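You operate a simulated robot arm through the tools that you are given. There is no shell and no other tool. Be economical: measure what you need, move in short steps, check, and stop when the job is done.

The job below is to be done with a simulated robot arm. You get a single attempt, and the scene is never put back.

## Task
Water the yellow pot till the soil gauge shows green.
Fine: push the gauge into its soil first; put can and gauge back; the other pot stays dry. Set down upright: watering can.

It is judged by the outcome, as a careful person would: the job done as asked, and still so three seconds after it is handed in. It fails if anything else is knocked over, pushed out of place, dropped, spilled or broken.

## Robot
A 7-joint arm with a two-finger parallel gripper, fixed in place. Base frame: the origin is at the foot of the arm, x ahead of it, y to its left, z up; the work surface is at about z = 0.78. Units: m, degrees, N and s.
With the tool pointing down near the work surface it reaches from about 0.22 to 0.68 m from the base axis. Its first joint turns from -66.0 to 66.0 degrees. Payload 2.4 kg.
The tool frame sits at the grasp point between the pads (the TCP): z along the fingers, y along the line on which they close. The tips reach 0.03 m beyond it. Largest opening 0.094 m; finger width 0.028, thickness 0.01; the body of the gripper, 0.05 by 0.096 m, starts 0.055 m behind the TCP.
Orientation is that of the tool frame in the base frame, as a unit quaternion [w, x, y, z]. With the fingers straight down and closing along the base's y, the tool's x points along the base's -x, its y along +y and its z along -z.

## Interface
- The arm moves only by the tool play_rows. Its argument "plan" is one flat list of numbers, 7 for each row, row after row: the shift along the tool's x, y, z in m, then the turn, a rotation vector about the tool's x, y, z in degrees, then the gripper command, from -1 (fully open) to 1 (shut), values between in proportion. In form: [dx, dy, dz, wx, wy, wz, jaw, dx, dy, dz, wx, wy, wz, jaw, ...]. A call has 1 to 12 rows; each row is the pose to reach, as a shift and turn from the pose commanded when the call began, along the tool's axes at that moment. Rows are played at 5 a second. More than 0.05 m and 8.6 degrees between two rows, or a gripper value outside its range, and nothing of the call is played. A pose out of reach is approached as far as the arm can. The call stops where the force on the tool passes 70 N (or 10 N more than at its start, if that is more) or the arm is blocked; 0.2 s more then pass. The fingers move at their own pace (about 0.153 m/s each) and stop on an object; they squeeze with about 39 N. The grip force told is the motor's: it shows also when the fingers shut on nothing. Time passes only in rows, and 0.2 s behind the last, so rows that repeat a pose let the fingers close. The reply holds the time, the measured pose of the TCP, the force on the tool along the base axes, the opening and the grip force, in the units named above and with some noise, with the torque about the TCP (base axes, N m) and any sound that the robot's microphone picked up.
- Cameras (640 x 400 px; columns grow to the right, rows downward): "scene" is fixed at [0.038, 0.4603, 1.4294]; the picture's right is [-0.87, -0.49, 0.00], its down [-0.31, 0.55, -0.77] and it looks along [0.38, -0.67, -0.64] (base axes); focal length 287 px, centre (320, 200). "wrist" rides on the gripper at [0.076, 0.014, -0.103] in the tool frame; the picture's right is [-0.18, 0.98, 0.00], its down [-0.75, -0.14, -0.64] and it looks along [-0.63, -0.12, 0.77] (tool axes); focal length 243 px, centre (320, 200). There is no depth. A picture from a camera that has moved, and an enlarged one, comes with that camera's place and axes in the base frame and with its lens. The place of the scene camera against the robot may be out by one fixed shift of up to 0.025 m in any direction.
- snapshot(camera): a new picture of that camera. The clock stands still meanwhile.
- enlarge(camera, box): a new picture of the part [left, top, right, bottom] of that camera's present view, enlarged. The clock stands still meanwhile.
- close_job(): hands the job in; it is judged then, once.

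Work in short steps. Places have to be worked out from the pictures, the camera data and where the tool is seen: move nearer, look again, correct. Check each grasp and each placing, and mend what went wrong. You have 120 turns and 84 pictures in all, those below and enlarged ones among them. Open the gripper and draw the arm clear of the work before you hand the job in, unless the task says otherwise; then end with one line.

The tools are called after "Emit:" as a command line: name --argument value ..., lists and objects as JSON in quotes. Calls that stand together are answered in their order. play_rows: Moves the arm, as the interface text tells. Its arguments: {"type":"object","properties":{"plan":{"type":"array","items":{"type":"number"}}},"required":["plan"]} The other tools are called the same way: snapshot (camera) takes a picture; enlarge (camera, box) takes an enlarged picture of a part of a camera's view; close_job () hands the job in.

At the start:

```text
time_s: 0.0
eef_pos: [0.3695, -0.0299, 1.2075]
tool_rot: [0.0, 0.001, 1.0, 0.0]
wrist_force: [0.8, 0.2, 0.7]
ft_torque: [0.01, 0.01, -0.01]
finger_gap: 0.0939
grasp_force: 0.1
```

scene: 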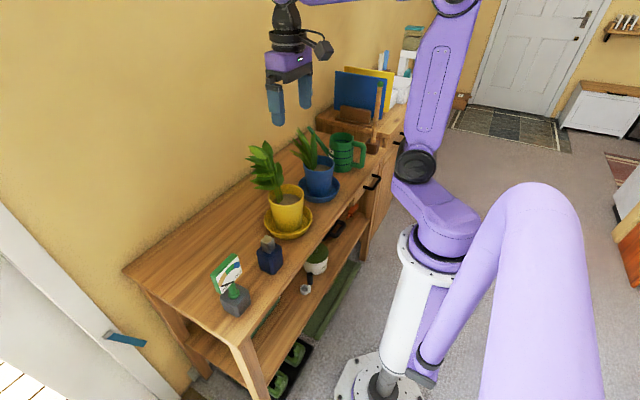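
wrist: 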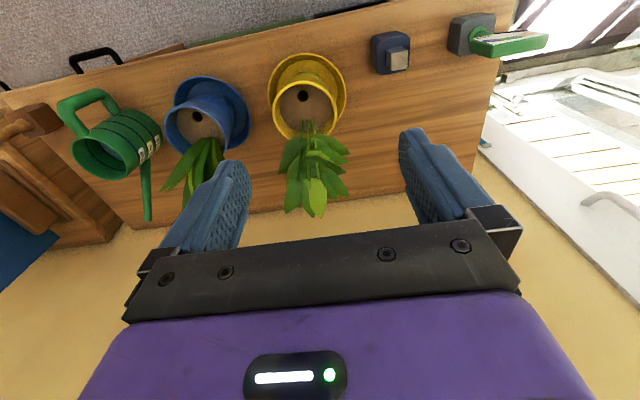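

I start by looking closer at the scene to identify the gauge, can, and pots.

Emit:
enlarge --camera "scene" --box '[200, 200, 340, 320]'

Emit:
enlarge --camera "scene" --box '[240, 110, 400, 250]'

Emit:
enlarge --camera "wrist" --box '[240, 0, 560, 220]'

Emit:
enlarge --camera "wrist" --box '[20, 30, 280, 230]'

```text
3.33 times, centred on (270, 260) of scene
camera zoom: at [0.038, 0.4603, 1.4294], right [-0.87, -0.49, 0.0], down [-0.31, 0.55, -0.77], along [0.38, -0.67, -0.64], focal length 955 px, centre (487, 0)
```

zoom: 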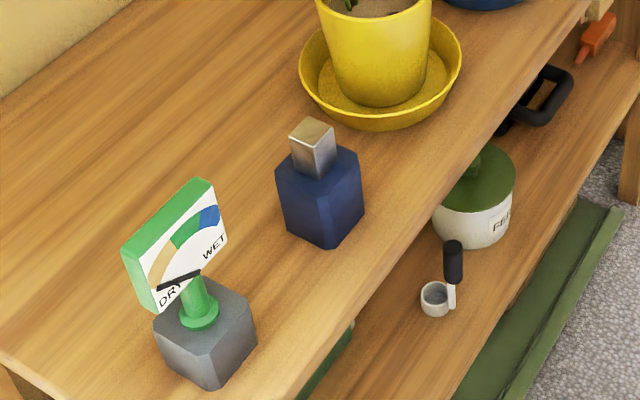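

```text
2.86 times, centred on (320, 180) of scene
camera zoom: at [0.038, 0.4603, 1.4294], right [-0.87, -0.49, 0.0], down [-0.31, 0.55, -0.77], along [0.38, -0.67, -0.64], focal length 819 px, centre (320, 257)
```

zoom: 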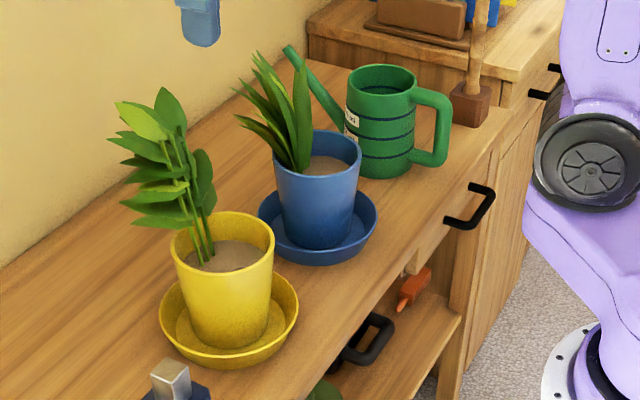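

```text
1.82 times, centred on (400, 110) of wrist
camera zoom: at [0.2932, -0.0156, 1.3125], right [0.18, 0.98, 0.0], down [0.75, -0.14, 0.64], along [0.63, -0.12, -0.77], focal length 441 px, centre (174, 364)
```

zoom: 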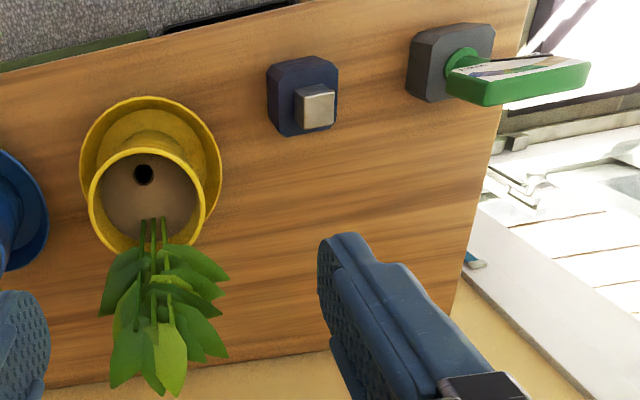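

```text
2.00 times, centred on (150, 130) of wrist
camera zoom: at [0.2932, -0.0156, 1.3125], right [0.18, 0.98, 0.0], down [0.75, -0.14, 0.64], along [0.63, -0.12, -0.77], focal length 485 px, centre (660, 340)
```

zoom: 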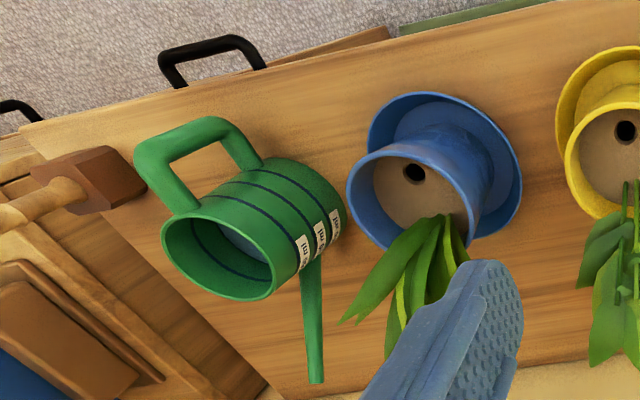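

I judge the gauge's stand at about (0.39, 0.23), the yellow pot at (0.42, -0.07), the blue pot at (0.42, -0.27) and the can at (0.45, -0.49), with its handle toward the base. I move over near the gauge for a closer look.

Emit:
play_rows --plan '[0.01, 0.036, 0.022, 0, 0, 0, -1, 0.02, 0.072, 0.045, 0, 0, 0, -1, 0.03, 0.108, 0.067, 0, 0, 0, -1, 0.04, 0.144, 0.09, 0, 0, 0, -1, 0.05, 0.18, 0.112, 0, 0, 0, -1, 0.06, 0.216, 0.135, 0, 0, 0, -1, 0.07, 0.25, 0.157, 0, 0, 0, -1, 0.07, 0.25, 0.157, 0, 0, 0, -1]'

Emit:
snapshot --camera "wrist"

Emit:
snapshot --camera "scene"

```text
time_s: 1.8
eef_pos: [0.2992, 0.2207, 1.0505]
tool_rot: [0.0, 0.0, 1.0, 0.0]
wrist_force: [-1.0, -0.2, 0.1]
ft_torque: [-0.01, 0.01, -0.01]
finger_gap: 0.0942
grasp_force: 0.0
```

```text
77 pictures are left
camera wrist: at [0.2226, 0.2352, 1.1541], right [0.18, 0.98, 0.0], down [0.75, -0.14, 0.64], along [0.63, -0.12, -0.77], focal length 243 px, centre (320, 200)
```

wrist: 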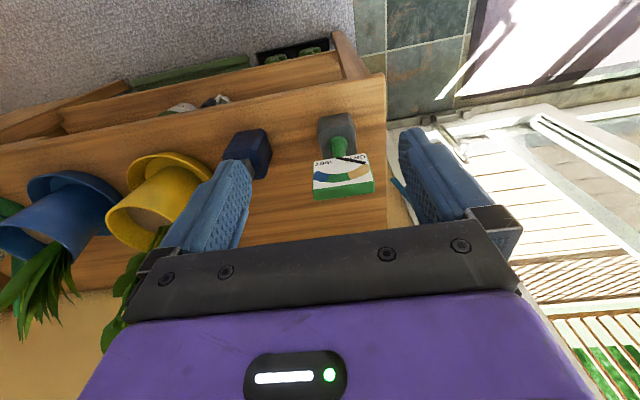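

```text
76 pictures are left
```

scene: 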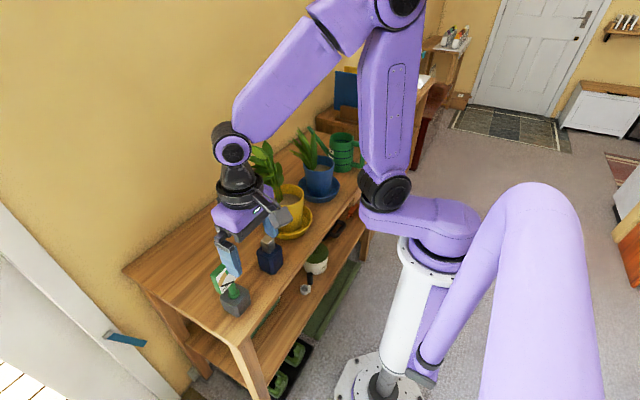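

Emit:
enlarge --camera "wrist" --box '[290, 90, 410, 220]'

```text
3.08 times, centred on (350, 155) of wrist
camera zoom: at [0.2226, 0.2352, 1.1541], right [0.18, 0.98, 0.0], down [0.75, -0.14, 0.64], along [0.63, -0.12, -0.77], focal length 746 px, centre (228, 338)
```

zoom: 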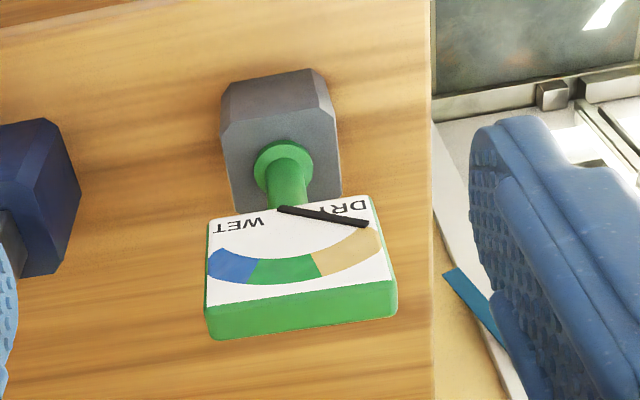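

The dial is a 0.07 × 0.016 × 0.06 plate centred near (0.393, 0.23), top at z≈0.937, face toward the base. I'll grip it by its width with the present orientation, so first I hover above it.

Emit:
play_rows --plan '[-0.031, 0.003, 0.017, 0, 0, 0, -1, -0.063, 0.006, 0.034, 0, 0, 0, -1, -0.094, 0.009, 0.05, 0, 0, 0, -1, -0.094, 0.009, 0.05, 0, 0, 0, -1]'

Emit:
snapshot --camera "wrist"

Emit:
enlarge --camera "scene" --box '[180, 190, 300, 320]'

```text
time_s: 2.8
eef_pos: [0.3928, 0.2285, 0.9994]
tool_rot: [-0.001, 0.0, 1.0, 0.001]
wrist_force: [0.0, 0.3, 0.2]
ft_torque: [-0.02, -0.02, 0.01]
finger_gap: 0.0942
grasp_force: 0.1
```

```text
74 pictures are left
camera wrist: at [0.3171, 0.2429, 1.104], right [0.18, 0.98, 0.0], down [0.75, -0.14, 0.64], along [0.63, -0.12, -0.77], focal length 243 px, centre (320, 200)
```

wrist: 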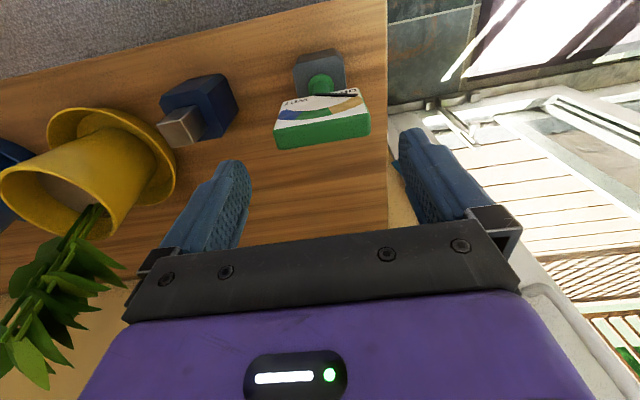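

```text
3.08 times, centred on (240, 255) of scene
camera zoom: at [0.038, 0.4603, 1.4294], right [-0.87, -0.49, 0.0], down [-0.31, 0.55, -0.77], along [0.38, -0.67, -0.64], focal length 882 px, centre (566, 31)
```

zoom: 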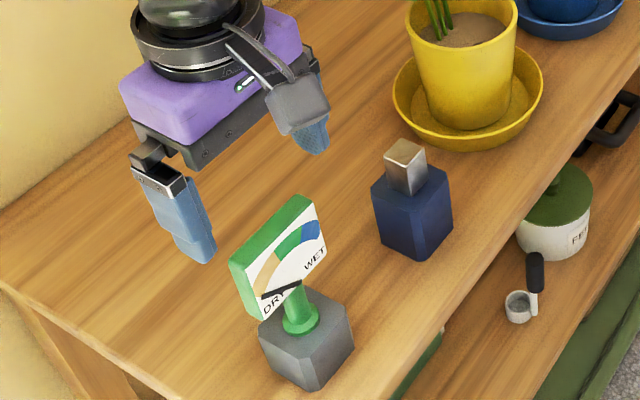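

Both views agree: dial centre at about (0.388, 0.229), top z≈0.94. I descend around it with the jaws open.

Emit:
play_rows --plan '[0.004, 0, 0.03, 0, 0, 0, -1, 0.004, 0, 0.06, 0, 0, 0, -1, 0.004, 0, 0.087, 0, 0, 0, -1, 0.004, 0, 0.087, 0, 0, 0, -1]'

Emit:
snapshot --camera "wrist"

Emit:
enlarge --camera "scene" --box '[180, 190, 300, 320]'

```text
time_s: 3.8
eef_pos: [0.3902, 0.2277, 0.9143]
tool_rot: [0.0, 0.001, 1.0, 0.0]
wrist_force: [-1.1, -0.7, -0.6]
ft_torque: [0.01, 0.03, 0.0]
finger_gap: 0.0939
grasp_force: 0.2
```

```text
72 pictures are left
camera wrist: at [0.3137, 0.2428, 1.0179], right [0.18, 0.98, 0.0], down [0.75, -0.14, 0.64], along [0.63, -0.12, -0.77], focal length 243 px, centre (320, 200)
```

wrist: 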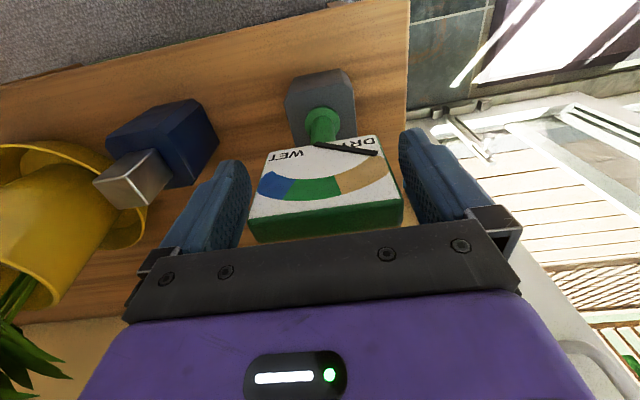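

```text
3.08 times, centred on (240, 255) of scene
camera zoom: at [0.038, 0.4603, 1.4294], right [-0.87, -0.49, 0.0], down [-0.31, 0.55, -0.77], along [0.38, -0.67, -0.64], focal length 882 px, centre (566, 31)
```

zoom: 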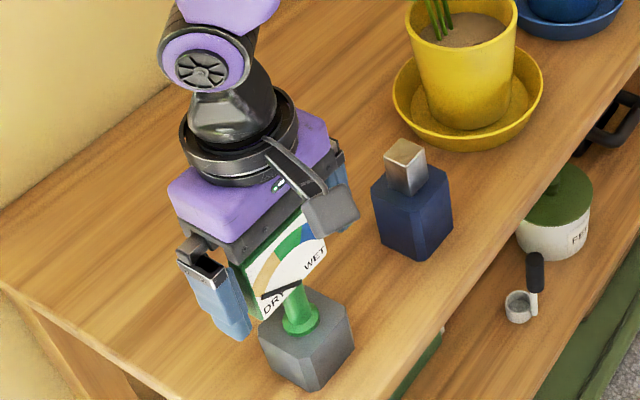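

The dial sits between the fingers, about 4 mm toward +y of centre. I shift by that and close.

Emit:
play_rows --plan '[0.002, 0.004, 0, 0, 0, 0, -1, 0.002, 0.004, 0, 0, 0, 0, 0, 0.002, 0.004, 0, 0, 0, 0, 0.6, 0.002, 0.004, 0, 0, 0, 0, 1, 0.002, 0.004, 0, 0, 0, 0, 1]'

Emit:
snapshot --camera "wrist"

```text
time_s: 5.0
eef_pos: [0.388, 0.2309, 0.9151]
tool_rot: [0.0, 0.0, 1.0, 0.0]
wrist_force: [0.2, -1.9, 0.2]
ft_torque: [-0.23, -0.07, -0.03]
finger_gap: 0.0712
grasp_force: 38.9
```

```text
70 pictures are left
camera wrist: at [0.3115, 0.2466, 1.0179], right [0.18, 0.98, 0.0], down [0.75, -0.14, 0.64], along [0.63, -0.12, -0.77], focal length 243 px, centre (320, 200)
```

wrist: 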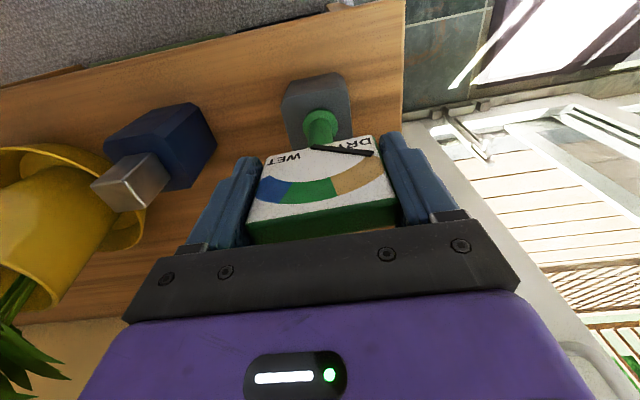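

The dial is gripped (gap 0.071). I note the rest pose as (0.388, 0.231, 0.915) and lift straight up.

Emit:
play_rows --plan '[0, 0, -0.015, 0, 0, 0, 1, 0, 0, -0.03, 0, 0, 0, 1, 0, 0, -0.06, 0, 0, 0, 1, 0, 0, -0.1, 0, 0, 0, 1, 0, 0, -0.14, 0, 0, 0, 1, 0, 0, -0.18, 0, 0, 0, 1, 0, 0, -0.18, 0, 0, 0, 1]'

Emit:
snapshot --camera "scene"

Emit:
snapshot --camera "wrist"

```text
time_s: 6.6
eef_pos: [0.386, 0.2343, 1.0952]
tool_rot: [0.0, 0.0, 1.0, 0.0]
wrist_force: [0.4, 0.0, -0.8]
ft_torque: [0.01, -0.01, 0.01]
finger_gap: 0.0715
grasp_force: 38.7
```

```text
69 pictures are left
```

scene: 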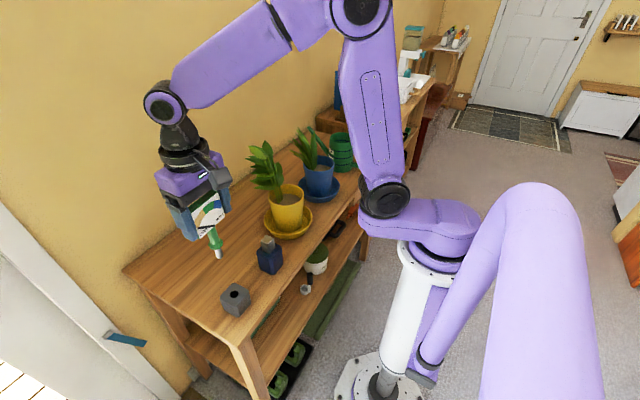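

```text
68 pictures are left
camera wrist: at [0.3104, 0.2484, 1.1987], right [0.18, 0.98, 0.0], down [0.75, -0.14, 0.64], along [0.63, -0.12, -0.77], focal length 243 px, centre (320, 200)
```

wrist: 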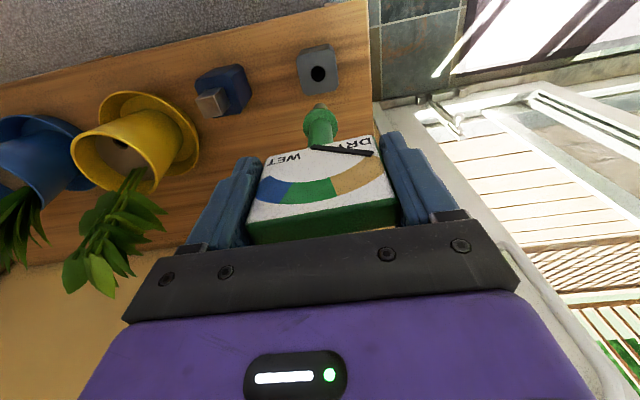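

The gauge is out. Look at the spike's length and the pot's hole more closely.

Emit:
enlarge --camera "scene" --box '[150, 150, 310, 320]'

Emit:
enlarge --camera "wrist" --box '[240, 30, 400, 150]'

```text
2.35 times, centred on (230, 235) of scene
camera zoom: at [0.038, 0.4603, 1.4294], right [-0.87, -0.49, 0.0], down [-0.31, 0.55, -0.77], along [0.38, -0.67, -0.64], focal length 674 px, centre (532, 118)
```

zoom: 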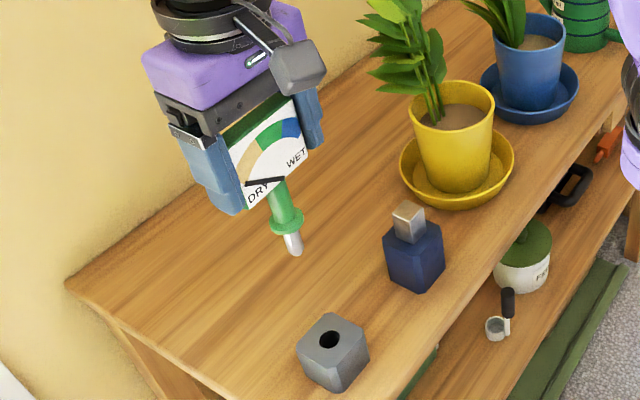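

```text
3.33 times, centred on (320, 90) of wrist
camera zoom: at [0.3104, 0.2484, 1.1987], right [0.18, 0.98, 0.0], down [0.75, -0.14, 0.64], along [0.63, -0.12, -0.77], focal length 809 px, centre (320, 567)
```

zoom: 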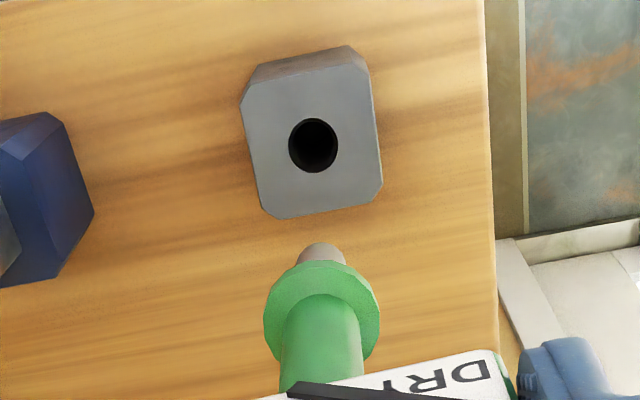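

The spike is ~0.03 m long below the collar, tip ≈ 0.105 m below the TCP. I move beside the yellow pot to locate its hole.

Emit:
play_rows --plan '[0.005, -0.041, -0.005, 0, 0, 0, 1, 0.01, -0.082, -0.01, 0, 0, 0, 1, 0.016, -0.123, -0.015, 0, 0, 0, 1, 0.021, -0.164, -0.02, 0, 0, 0, 1, 0.026, -0.204, -0.025, 0, 0, 0, 1, 0.026, -0.204, -0.025, 0, 0, 0, 1]'

Emit:
snapshot --camera "wrist"

Emit:
snapshot --camera "scene"

```text
time_s: 8.0
eef_pos: [0.3599, 0.0288, 1.1205]
tool_rot: [0.0, 0.0, 1.0, 0.0]
wrist_force: [0.0, -0.9, -0.7]
ft_torque: [0.03, -0.01, 0.0]
finger_gap: 0.0714
grasp_force: 39.2
```

```text
65 pictures are left
camera wrist: at [0.2858, 0.0432, 1.2247], right [0.18, 0.98, 0.0], down [0.75, -0.14, 0.64], along [0.63, -0.12, -0.77], focal length 243 px, centre (320, 200)
```

wrist: 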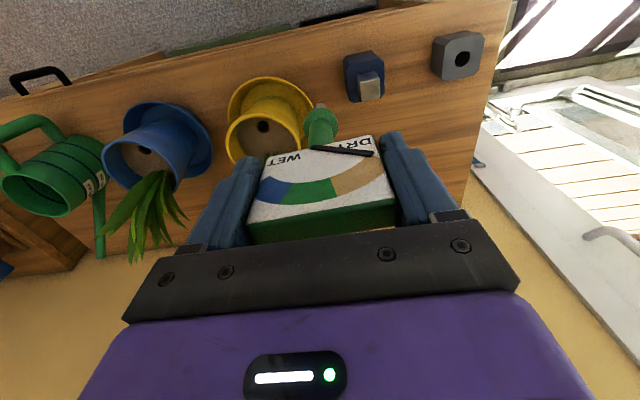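

```text
64 pictures are left
```

scene: 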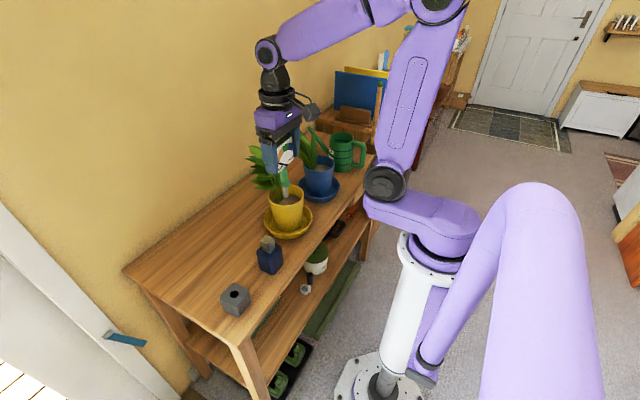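

Emit:
enlarge --camera "wrist" --box '[210, 60, 350, 180]'

Emit:
enlarge --camera "scene" --box '[220, 80, 380, 250]'

```text
3.33 times, centred on (280, 120) of wrist
camera zoom: at [0.2858, 0.0432, 1.2247], right [0.18, 0.98, 0.0], down [0.75, -0.14, 0.64], along [0.63, -0.12, -0.77], focal length 809 px, centre (453, 467)
```

zoom: 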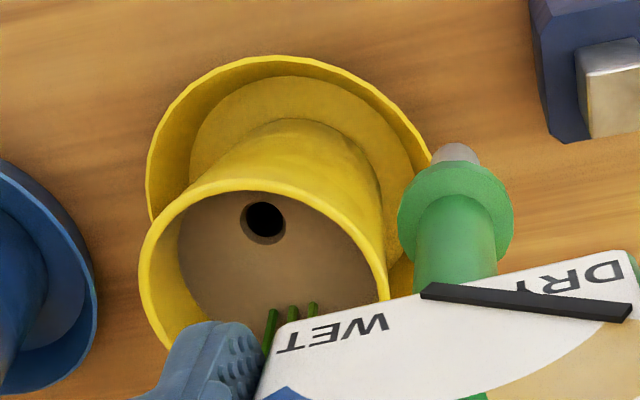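

```text
2.35 times, centred on (300, 165) of scene
camera zoom: at [0.038, 0.4603, 1.4294], right [-0.87, -0.49, 0.0], down [-0.31, 0.55, -0.77], along [0.38, -0.67, -0.64], focal length 674 px, centre (367, 282)
```

zoom: 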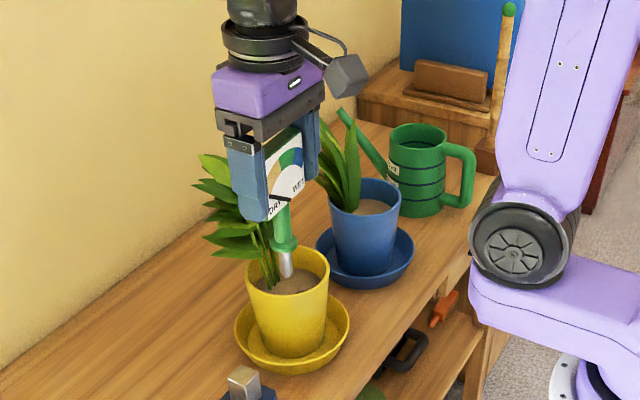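

Two views triangulate the soil hole at (0.418, -0.069, 0.87), and the spike hangs right below the TCP. I move above the hole and part way down (tip ≈ 0.925).

Emit:
play_rows --plan '[-0.019, -0.033, 0, 0, 0, 0, 1, -0.038, -0.066, 0, 0, 0, 0, 1, -0.0575, -0.098, 0, 0, 0, 0, 1, -0.0575, -0.098, 0.03, 0, 0, 0, 1, -0.0575, -0.098, 0.06, 0, 0, 0, 1, -0.0575, -0.098, 0.09, 0, 0, 0, 1, -0.0575, -0.098, 0.09, 0, 0, 0, 1]'

Emit:
snapshot --camera "wrist"

Emit:
enlarge --camera "scene" --box '[220, 100, 360, 250]'

```text
time_s: 9.6
eef_pos: [0.4178, -0.0701, 1.0299]
tool_rot: [0.0, 0.0, 1.0, 0.0]
wrist_force: [-1.4, -0.6, -0.1]
ft_torque: [-0.02, -0.01, -0.01]
finger_gap: 0.0709
grasp_force: 38.9
```

```text
61 pictures are left
camera wrist: at [0.3418, -0.0547, 1.1336], right [0.18, 0.98, 0.0], down [0.75, -0.14, 0.64], along [0.63, -0.12, -0.77], focal length 243 px, centre (320, 200)
```

wrist: 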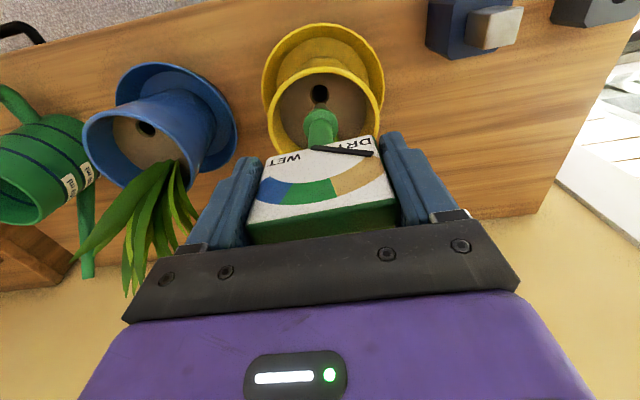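

```text
2.67 times, centred on (290, 175) of scene
camera zoom: at [0.038, 0.4603, 1.4294], right [-0.87, -0.49, 0.0], down [-0.31, 0.55, -0.77], along [0.38, -0.67, -0.64], focal length 764 px, centre (400, 267)
```

zoom: 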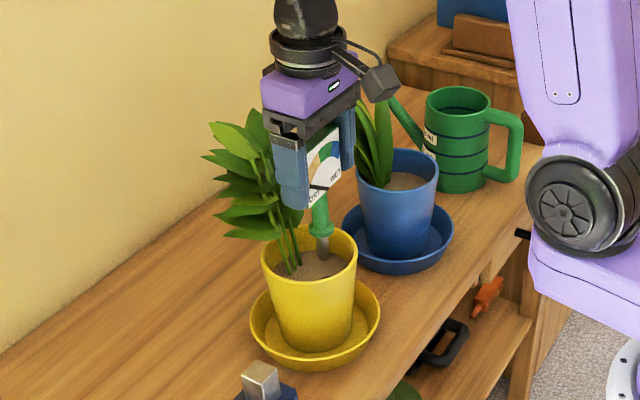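

The hole still computes to (0.417, -0.069), directly beneath the spike. I lower in small steps to bring the collar to the soil.

Emit:
play_rows --plan '[0.0005, 0.001, 0.02, 0, 0, 0, 1, 0.0005, 0.001, 0.04, 0, 0, 0, 1, 0.0005, 0.001, 0.055, 0, 0, 0, 1, 0.0005, 0.001, 0.065, 0, 0, 0, 1, 0.0005, 0.001, 0.073, 0, 0, 0, 1, 0.0005, 0.001, 0.08, 0, 0, 0, 1, 0.0005, 0.001, 0.08, 0, 0, 0, 1]'

Emit:
snapshot --camera "wrist"

Emit:
enlarge --camera "scene" --box '[220, 120, 340, 250]'

```text
time_s: 11.2
eef_pos: [0.4191, -0.0675, 0.9505]
tool_rot: [0.003, 0.0, 1.0, 0.0]
wrist_force: [2.2, -1.6, 26.0]
ft_torque: [-0.15, -0.42, -0.05]
finger_gap: 0.0711
grasp_force: 38.7
```

```text
59 pictures are left
camera wrist: at [0.3431, -0.0533, 1.054], right [0.18, 0.98, 0.0], down [0.75, -0.14, 0.65], along [0.64, -0.12, -0.76], focal length 243 px, centre (320, 200)
```

wrist: 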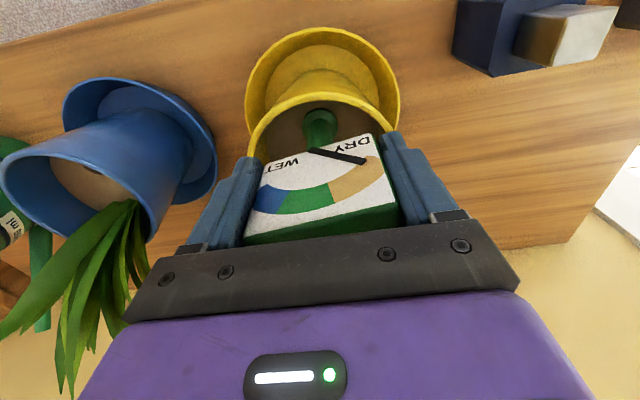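

```text
3.08 times, centred on (280, 185) of scene
camera zoom: at [0.0376, 0.4603, 1.4294], right [-0.87, -0.49, 0.0], down [-0.31, 0.55, -0.77], along [0.38, -0.67, -0.64], focal length 882 px, centre (443, 246)
```

zoom: 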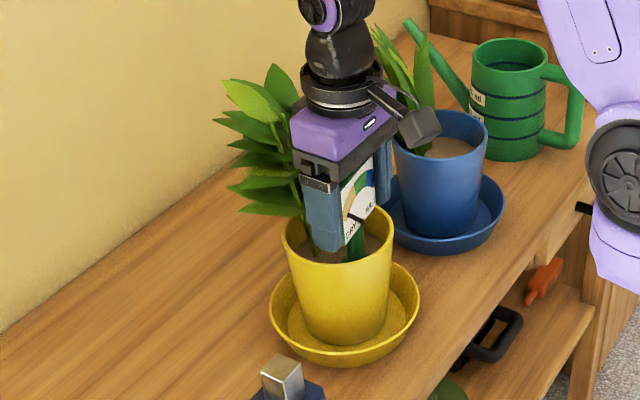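

Contact at 26 N with the needle now off its stop. I check closely whether collar is seated on the soil.

Emit:
enlarge --camera "wrist" --box '[230, 20, 420, 190]'

Emit:
enlarge --camera "scene" --box '[265, 160, 315, 220]'

```text
2.35 times, centred on (325, 105) of wrist
camera zoom: at [0.3431, -0.0533, 1.054], right [0.18, 0.98, 0.0], down [0.75, -0.14, 0.65], along [0.64, -0.12, -0.76], focal length 571 px, centre (308, 424)
```

zoom: 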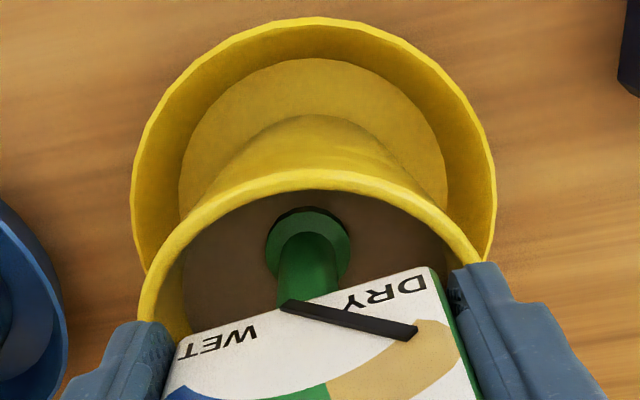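

```text
6.67 times, centred on (290, 190) of scene
camera zoom: at [0.0376, 0.4603, 1.4294], right [-0.87, -0.49, 0.0], down [-0.31, 0.55, -0.77], along [0.38, -0.67, -0.64], focal length 1911 px, centre (520, 267)
```

zoom: 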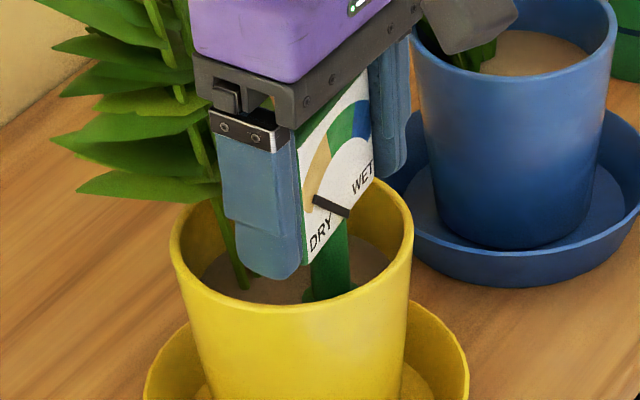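

The collar appears within a few mm of the soil. I press 3 mm more and watch the force.

Emit:
play_rows --plan '[0, 0, 0.001, 0, 0, 0, 1, 0, 0, 0.002, 0, 0, 0, 1, 0, 0, 0.003, 0, 0, 0, 1, 0, 0, 0.003, 0, 0, 0, 1]'

Emit:
enlarge --camera "wrist" --box '[230, 20, 420, 190]'

```text
time_s: 12.2
eef_pos: [0.4181, -0.068, 0.9468]
tool_rot: [0.0, 0.001, 1.0, -0.001]
wrist_force: [1.4, -3.4, 26.4]
ft_torque: [-0.43, -0.12, -0.04]
finger_gap: 0.0713
grasp_force: 38.8
```

```text
2.35 times, centred on (325, 105) of wrist
camera zoom: at [0.3424, -0.053, 1.051], right [0.18, 0.98, 0.0], down [0.75, -0.14, 0.64], along [0.63, -0.12, -0.77], focal length 571 px, centre (308, 424)
```

zoom: 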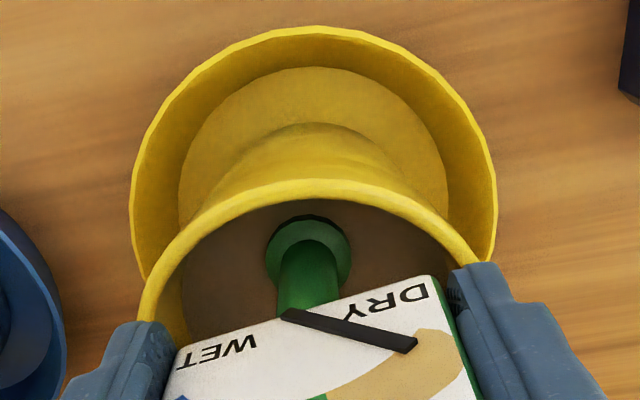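

The gauge now slips in the grip instead of sinking, so it is seated. I open the jaws and back straight up.

Emit:
play_rows --plan '[0, 0, 0, 0, 0, 0, 0.3, 0, 0, 0, 0, 0, 0, -0.3, 0, 0, 0, 0, 0, 0, -1, 0, 0, 0, 0, 0, 0, -1, 0, 0, -0.03, 0, 0, 0, -1, 0, 0, -0.07, 0, 0, 0, -1, 0, 0, -0.11, 0, 0, 0, -1, 0, 0, -0.11, 0, 0, 0, -1]'

Emit:
snapshot --camera "wrist"

Emit:
enlarge --camera "scene" --box '[250, 140, 330, 240]'

```text
time_s: 14.0
eef_pos: [0.4183, -0.0672, 1.0563]
tool_rot: [0.0, 0.0, 1.0, -0.001]
wrist_force: [0.5, -0.3, 0.2]
ft_torque: [-0.04, -0.01, -0.01]
finger_gap: 0.094
grasp_force: 0.1
```

```text
54 pictures are left
camera wrist: at [0.3425, -0.0531, 1.1614], right [0.18, 0.98, 0.0], down [0.75, -0.14, 0.64], along [0.63, -0.12, -0.77], focal length 243 px, centre (320, 200)
```

wrist: 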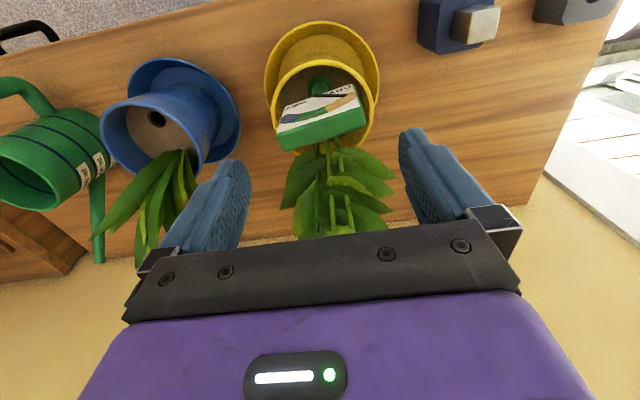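

```text
4.00 times, centred on (290, 190) of scene
camera zoom: at [0.038, 0.4603, 1.4294], right [-0.87, -0.49, 0.0], down [-0.31, 0.55, -0.77], along [0.38, -0.67, -0.64], focal length 1146 px, centre (440, 240)
```

zoom: 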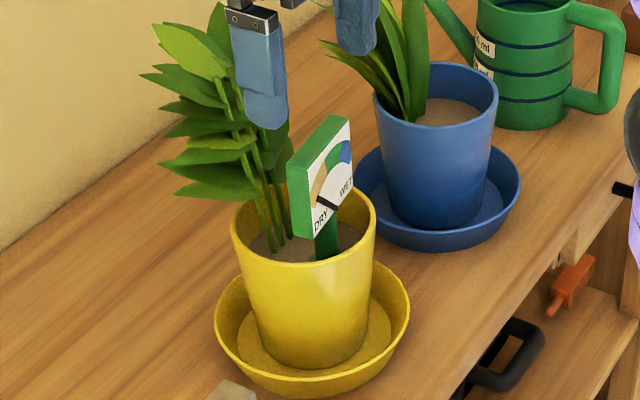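

The gauge stands in the yellow pot's soil. Now I back off and move to inspect the watering can.

Emit:
play_rows --plan '[0.03, 0, -0.03, 0, 0, 0, -1, 0.06, -0.02, -0.05, 0, 0, 0, -1, 0.09, -0.055, -0.05, 0, 0, 0, -1, 0.118, -0.095, -0.05, 0, 0, 0, -1, 0.118, -0.143, -0.05, 0, 0, 0, -1, 0.118, -0.191, -0.05, 0, 0, 0, -1, 0.118, -0.239, -0.05, 0, 0, 0, -1, 0.118, -0.287, -0.05, 0, 0, 0, -1, 0.118, -0.333, -0.05, 0, 0, 0, -1, 0.118, -0.333, -0.05, 0, 0, 0, -1]'

Emit:
snapshot --camera "wrist"

Emit:
enlarge --camera "scene" --box '[280, 100, 400, 220]'

```text
time_s: 16.2
eef_pos: [0.2994, -0.401, 1.1084]
tool_rot: [0.0, 0.0, 1.0, 0.0]
wrist_force: [-0.1, -0.1, 0.1]
ft_torque: [0.01, -0.01, -0.01]
finger_gap: 0.094
grasp_force: 0.1
```

```text
52 pictures are left
camera wrist: at [0.2239, -0.3865, 1.212], right [0.18, 0.98, 0.0], down [0.75, -0.14, 0.64], along [0.63, -0.12, -0.77], focal length 243 px, centre (320, 200)
```

wrist: 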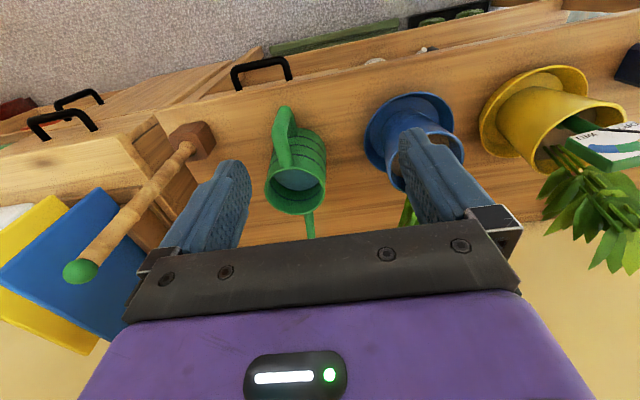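

```text
3.33 times, centred on (340, 160) of scene
camera zoom: at [0.038, 0.4603, 1.4294], right [-0.87, -0.49, 0.0], down [-0.31, 0.55, -0.77], along [0.38, -0.67, -0.64], focal length 955 px, centre (253, 333)
```

zoom: 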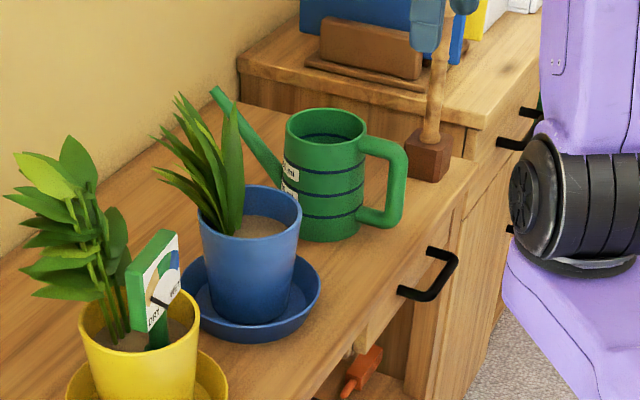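

Emit:
enlarge --camera "wrist" --box '[140, 80, 360, 250]'

```text
2.35 times, centred on (250, 165) of wrist
camera zoom: at [0.2239, -0.3865, 1.212], right [0.18, 0.98, 0.0], down [0.75, -0.14, 0.64], along [0.63, -0.12, -0.77], focal length 571 px, centre (485, 282)
```

zoom: 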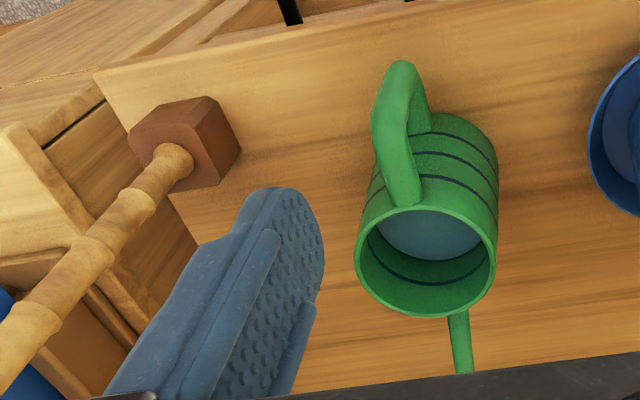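

Water is visible inside the can. I put the handle's outer bar at x≈0.36, y≈-0.467 (z 0.82–0.89), rim centre (0.448, -0.467, 0.91) and spout tip near (0.61, -0.467, 0.915). I tilt the tool 45° forward and go to a pre-grasp 0.10 m back from the handle's top corner.

Emit:
play_rows --plan '[0.0, -0.011, 0.026, 0, -7.5, 0, -1, 0.001, -0.022, 0.053, 0, -15, 0, -1, 0.001, -0.033, 0.08, 0, -22.5, 0, -1, 0.001, -0.044, 0.106, 0, -30, 0, -1, 0.002, -0.055, 0.133, 0, -37.5, 0, -1, 0.002, -0.066, 0.159, 0, -45, 0, -1, 0.002, -0.066, 0.159, 0, -45, 0, -1]'

Emit:
snapshot --camera "wrist"

Emit:
snapshot --camera "scene"

```text
time_s: 17.8
eef_pos: [0.2986, -0.4667, 0.948]
tool_rot: [0.383, 0.0, 0.924, -0.001]
wrist_force: [-0.1, -0.6, -0.6]
ft_torque: [0.01, -0.02, 0.01]
finger_gap: 0.0938
grasp_force: 0.1
```

```text
49 pictures are left
camera wrist: at [0.1718, -0.4515, 0.9673], right [0.13, 0.98, 0.13], down [0.08, -0.14, 0.99], along [0.99, -0.12, -0.09], focal length 243 px, centre (320, 200)
```

wrist: 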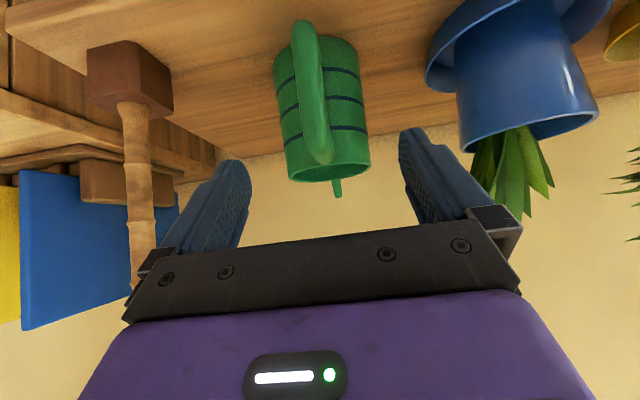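

```text
48 pictures are left
```

scene: 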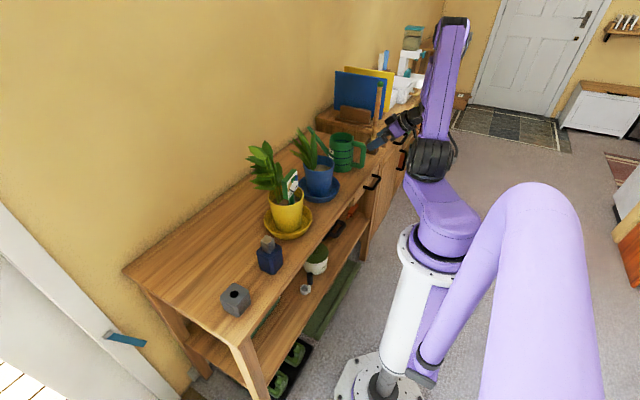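

The handle is centred between the open jaws (y≈-0.469), its top corner near z≈0.90. I advance along the tool axis to the corner in steps.

Emit:
play_rows --plan '[-0.002, -0.002, 0.03, 0, 0, 0, -1, -0.0024, -0.0023, 0.06, 0, 0, 0, -1, -0.0024, -0.0023, 0.087, 0, 0, 0, -1, -0.0024, -0.0023, 0.087, 0, 0, 0, -1]'

Emit:
snapshot --camera "wrist"

Emit:
enlarge --camera "scene" --box '[310, 100, 430, 200]'

```text
time_s: 18.8
eef_pos: [0.3613, -0.4693, 0.8867]
tool_rot: [0.383, 0.0, 0.924, 0.0]
wrist_force: [0.0, -0.3, 0.1]
ft_torque: [-0.01, 0.01, -0.01]
finger_gap: 0.0943
grasp_force: 0.0
```

```text
47 pictures are left
camera wrist: at [0.2356, -0.4538, 0.9068], right [0.13, 0.98, 0.13], down [0.08, -0.14, 0.99], along [0.99, -0.12, -0.1], focal length 243 px, centre (320, 200)
```

wrist: 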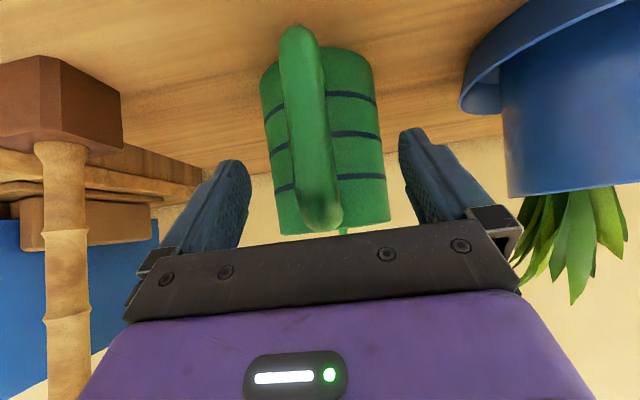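

```text
4.00 times, centred on (370, 150) of scene
camera zoom: at [0.038, 0.4603, 1.4294], right [-0.87, -0.49, 0.0], down [-0.31, 0.55, -0.77], along [0.38, -0.67, -0.64], focal length 1146 px, centre (120, 400)
```

zoom: 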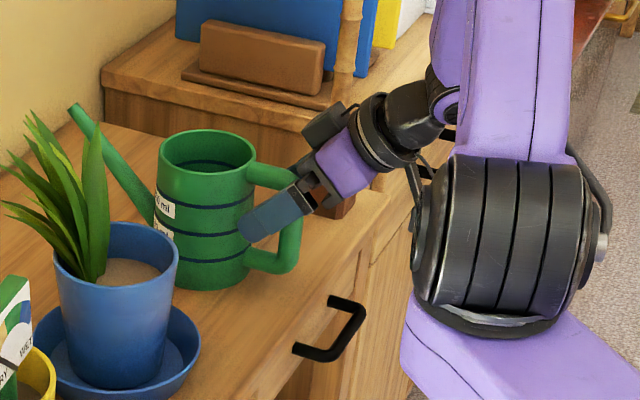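

The handle corner lies between the pads. I close and let the grip settle.

Emit:
play_rows --plan '[0, 0, 0, 0, 0, 0, -0.3, 0, 0, 0, 0, 0, 0, 0.4, 0, 0, 0, 0, 0, 0, 1, 0, 0, 0, 0, 0, 0, 1, 0, 0, 0, 0, 0, 0, 1]'

Emit:
enlarge --camera "scene" --box '[310, 100, 430, 200]'

```text
time_s: 20.0
eef_pos: [0.3608, -0.4698, 0.8871]
tool_rot: [0.382, 0.0, 0.924, 0.001]
wrist_force: [-0.2, -0.7, 1.0]
ft_torque: [0.2, -0.08, -0.07]
finger_gap: 0.0261
grasp_force: 39.2
```

```text
4.00 times, centred on (370, 150) of scene
camera zoom: at [0.0379, 0.4603, 1.4294], right [-0.87, -0.49, 0.0], down [-0.31, 0.55, -0.77], along [0.38, -0.67, -0.64], focal length 1146 px, centre (120, 400)
```

zoom: 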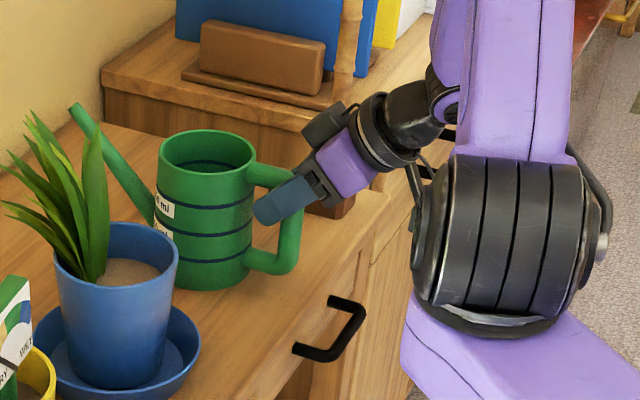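

Gripped (gap 26 mm); rest pose recorded as (0.361, -0.470, 0.887) at 45°. I lift only 2 cm to test whether it holds without rotating.

Emit:
play_rows --plan '[-0.0035, 0, -0.0035, 0, 0, 0, 1, -0.007, 0, -0.007, 0, 0, 0, 1, -0.0106, 0, -0.0106, 0, 0, 0, 1, -0.0141, 0, -0.0141, 0, 0, 0, 1, -0.0141, 0, -0.0141, 0, 0, 0, 1]'

Emit:
snapshot --camera "wrist"

Emit:
enlarge --camera "scene" --box '[310, 100, 430, 200]'

```text
time_s: 21.2
eef_pos: [0.3619, -0.4687, 0.9065]
tool_rot: [0.383, -0.001, 0.924, 0.001]
wrist_force: [0.5, -0.7, -5.1]
ft_torque: [0.0, 0.48, -0.01]
finger_gap: 0.026
grasp_force: 39.3
```

```text
44 pictures are left
camera wrist: at [0.2352, -0.4541, 0.9272], right [0.13, 0.98, 0.13], down [0.08, -0.14, 0.99], along [0.99, -0.12, -0.1], focal length 243 px, centre (320, 200)
```

wrist: 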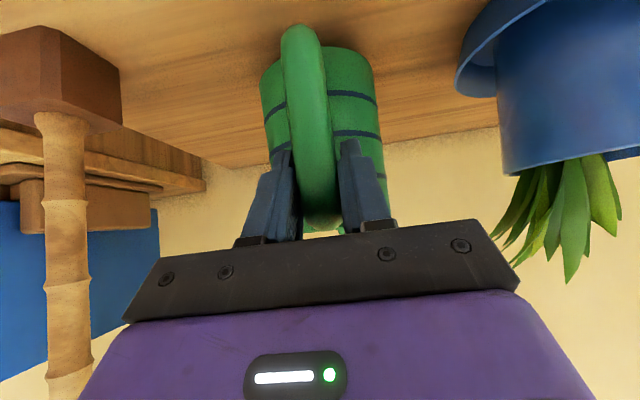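

```text
4.00 times, centred on (370, 150) of scene
camera zoom: at [0.0381, 0.4602, 1.4295], right [-0.87, -0.49, 0.0], down [-0.31, 0.55, -0.77], along [0.38, -0.67, -0.64], focal length 1146 px, centre (120, 400)
```

zoom: 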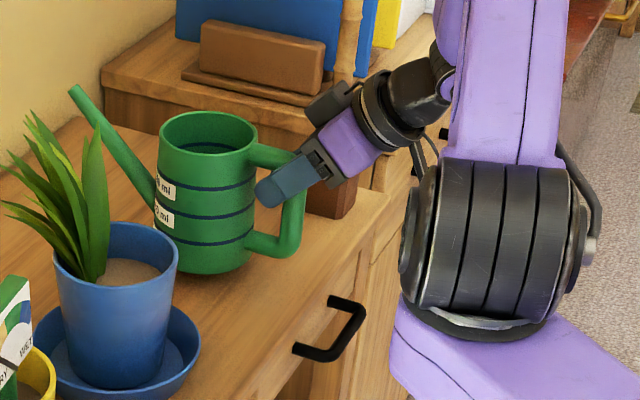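

It holds level (≈5 N, no slip). I raise it and draw it back toward the base, clear of the blue plant.

Emit:
play_rows --plan '[-0.018, 0, -0.018, 0, 0, 0, 1, -0.036, 0, -0.036, 0, 0, 0, 1, -0.053, 0, -0.053, 0, 0, 0, 1, -0.071, 0, -0.071, 0, 0, 0, 1, -0.067, 0, -0.1, 0, 0, 0, 1, -0.063, 0, -0.13, 0, 0, 0, 1, -0.058, 0, -0.16, 0, 0, 0, 1, -0.054, 0, -0.19, 0, 0, 0, 1, -0.0495, 0, -0.2192, 0, 0, 0, 1, -0.0495, 0, -0.2192, 0, 0, 0, 1]'

Emit:
snapshot --camera "scene"

```text
time_s: 23.4
eef_pos: [0.2412, -0.4701, 1.0977]
tool_rot: [0.383, 0.0, 0.924, 0.001]
wrist_force: [0.0, 0.0, -5.3]
ft_torque: [0.03, 0.47, 0.02]
finger_gap: 0.026
grasp_force: 39.7
```

```text
42 pictures are left
```

scene: 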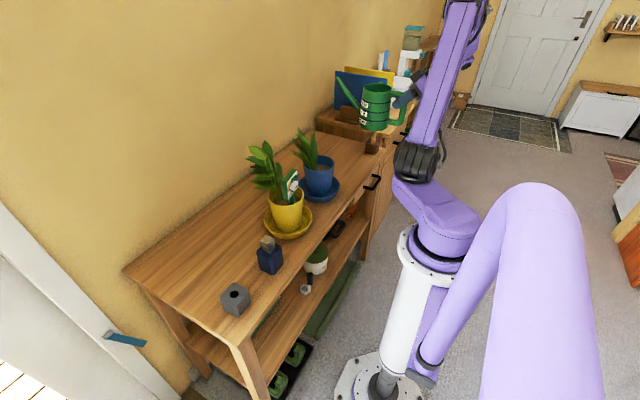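

Now I swing it toward the yellow pot with a 40° yaw (spout heading +x/+y), staying level at z≈1.08.

Emit:
play_rows --plan '[0.0053, 0.026, -0.002, -3.535, 0, -3.535, 1, 0.0106, 0.052, -0.004, -7.07, 0, -7.07, 1, 0.0159, 0.078, -0.006, -10.6, 0, -10.6, 1, 0.0212, 0.1045, -0.0085, -14.14, 0, -14.14, 1, 0.0265, 0.131, -0.0105, -17.68, 0, -17.68, 1, 0.0318, 0.157, -0.0128, -21.21, 0, -21.21, 1, 0.0371, 0.183, -0.015, -24.75, 0, -24.75, 1, 0.0424, 0.209, -0.017, -28.28, 0, -28.28, 1, 0.0424, 0.209, -0.017, -28.28, 0, -28.28, 1]'

Emit:
snapshot --camera "scene"

Emit:
snapshot --camera "wrist"

```text
time_s: 25.4
eef_pos: [0.1998, -0.2608, 1.0791]
tool_rot: [0.359, -0.317, 0.868, 0.131]
wrist_force: [0.2, 0.5, -5.7]
ft_torque: [-0.28, 0.39, -0.01]
finger_gap: 0.026
grasp_force: 39.1
```

```text
41 pictures are left
```

scene: 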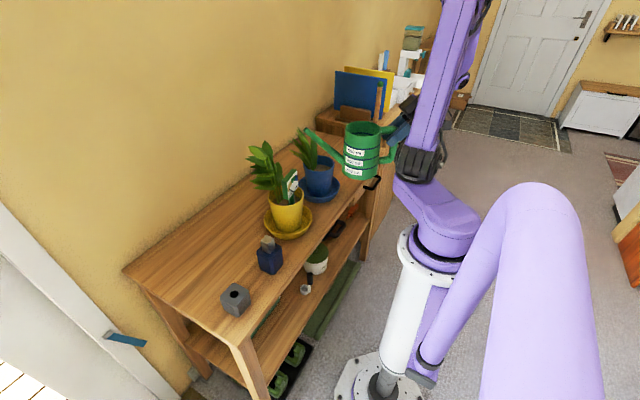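

```text
40 pictures are left
camera wrist: at [0.0938, -0.3304, 1.0991], right [-0.53, 0.84, 0.13], down [0.15, -0.06, 0.99], along [0.83, 0.55, -0.1], focal length 243 px, centre (320, 200)
```

wrist: 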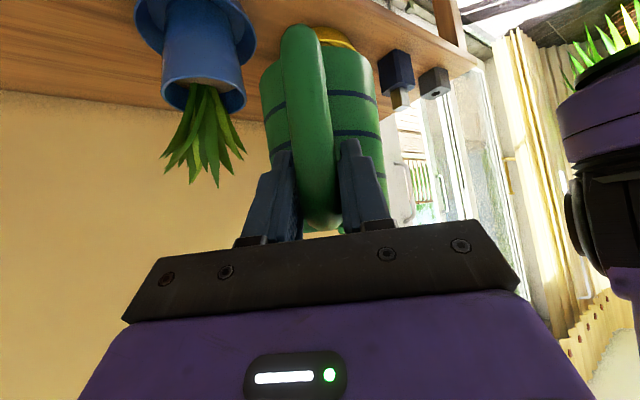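

It reached the pre-pour pose cleanly. Next I bring the spout tip over the pot's front-left soil at about (0.40, -0.095, 0.96), with a safe 12° tilt, then verify.

Emit:
play_rows --plan '[0.0145, -0.0004, 0.02, 0, 3, 0, 1, 0.029, -0.0008, 0.04, 0, 6, 0, 1, 0.0434, -0.0013, 0.0605, 0, 9, 0, 1, 0.0579, -0.0017, 0.0807, 0, 12, 0, 1, 0.0579, -0.0017, 0.0807, 0, 12, 0, 1]'

Emit:
snapshot --camera "wrist"

Emit:
enlarge --camera "scene" --box '[230, 110, 410, 250]'

```text
time_s: 26.6
eef_pos: [0.2151, -0.2531, 0.9792]
tool_rot: [0.267, -0.328, 0.901, 0.097]
wrist_force: [-0.2, -0.5, -4.9]
ft_torque: [-0.26, 0.31, 0.03]
finger_gap: 0.026
grasp_force: 39.5
```

```text
39 pictures are left
camera wrist: at [0.1143, -0.3181, 1.026], right [-0.51, 0.85, 0.1], down [0.31, 0.07, 0.95], along [0.8, 0.52, -0.3], focal length 243 px, centre (320, 200)
```

wrist: 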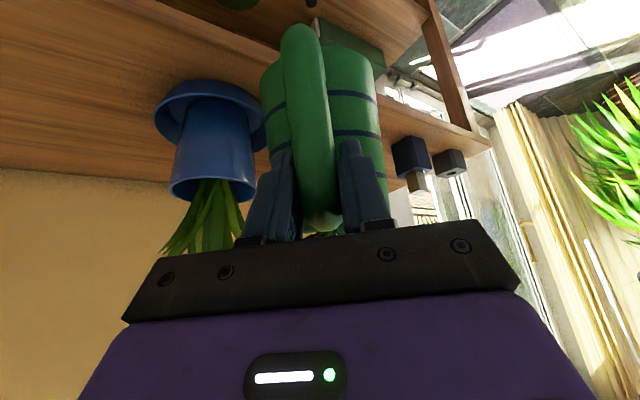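

```text
2.86 times, centred on (320, 180) of scene
camera zoom: at [0.038, 0.4602, 1.4294], right [-0.87, -0.49, 0.0], down [-0.31, 0.55, -0.77], along [0.38, -0.67, -0.64], focal length 819 px, centre (320, 257)
```

zoom: 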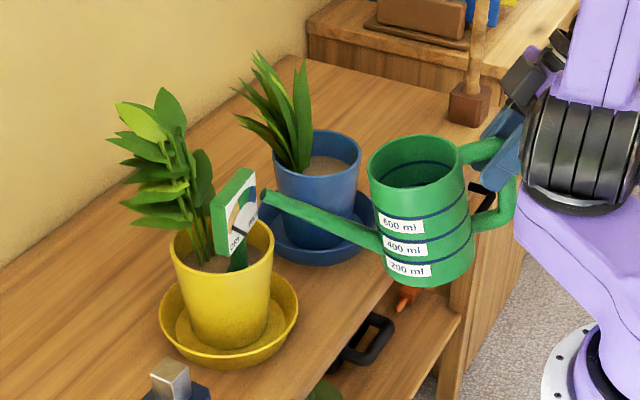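

Emit:
enlarge --camera "scene" --box '[270, 150, 330, 210]'

```text
6.67 times, centred on (300, 180) of scene
camera zoom: at [0.038, 0.4602, 1.4294], right [-0.87, -0.49, 0.0], down [-0.31, 0.55, -0.77], along [0.38, -0.67, -0.64], focal length 1911 px, centre (453, 333)
```

zoom: 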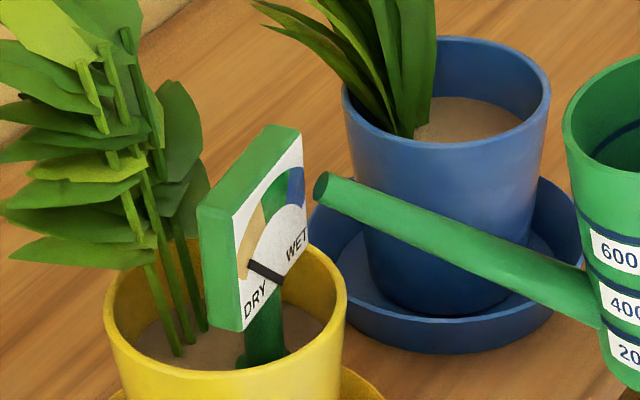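

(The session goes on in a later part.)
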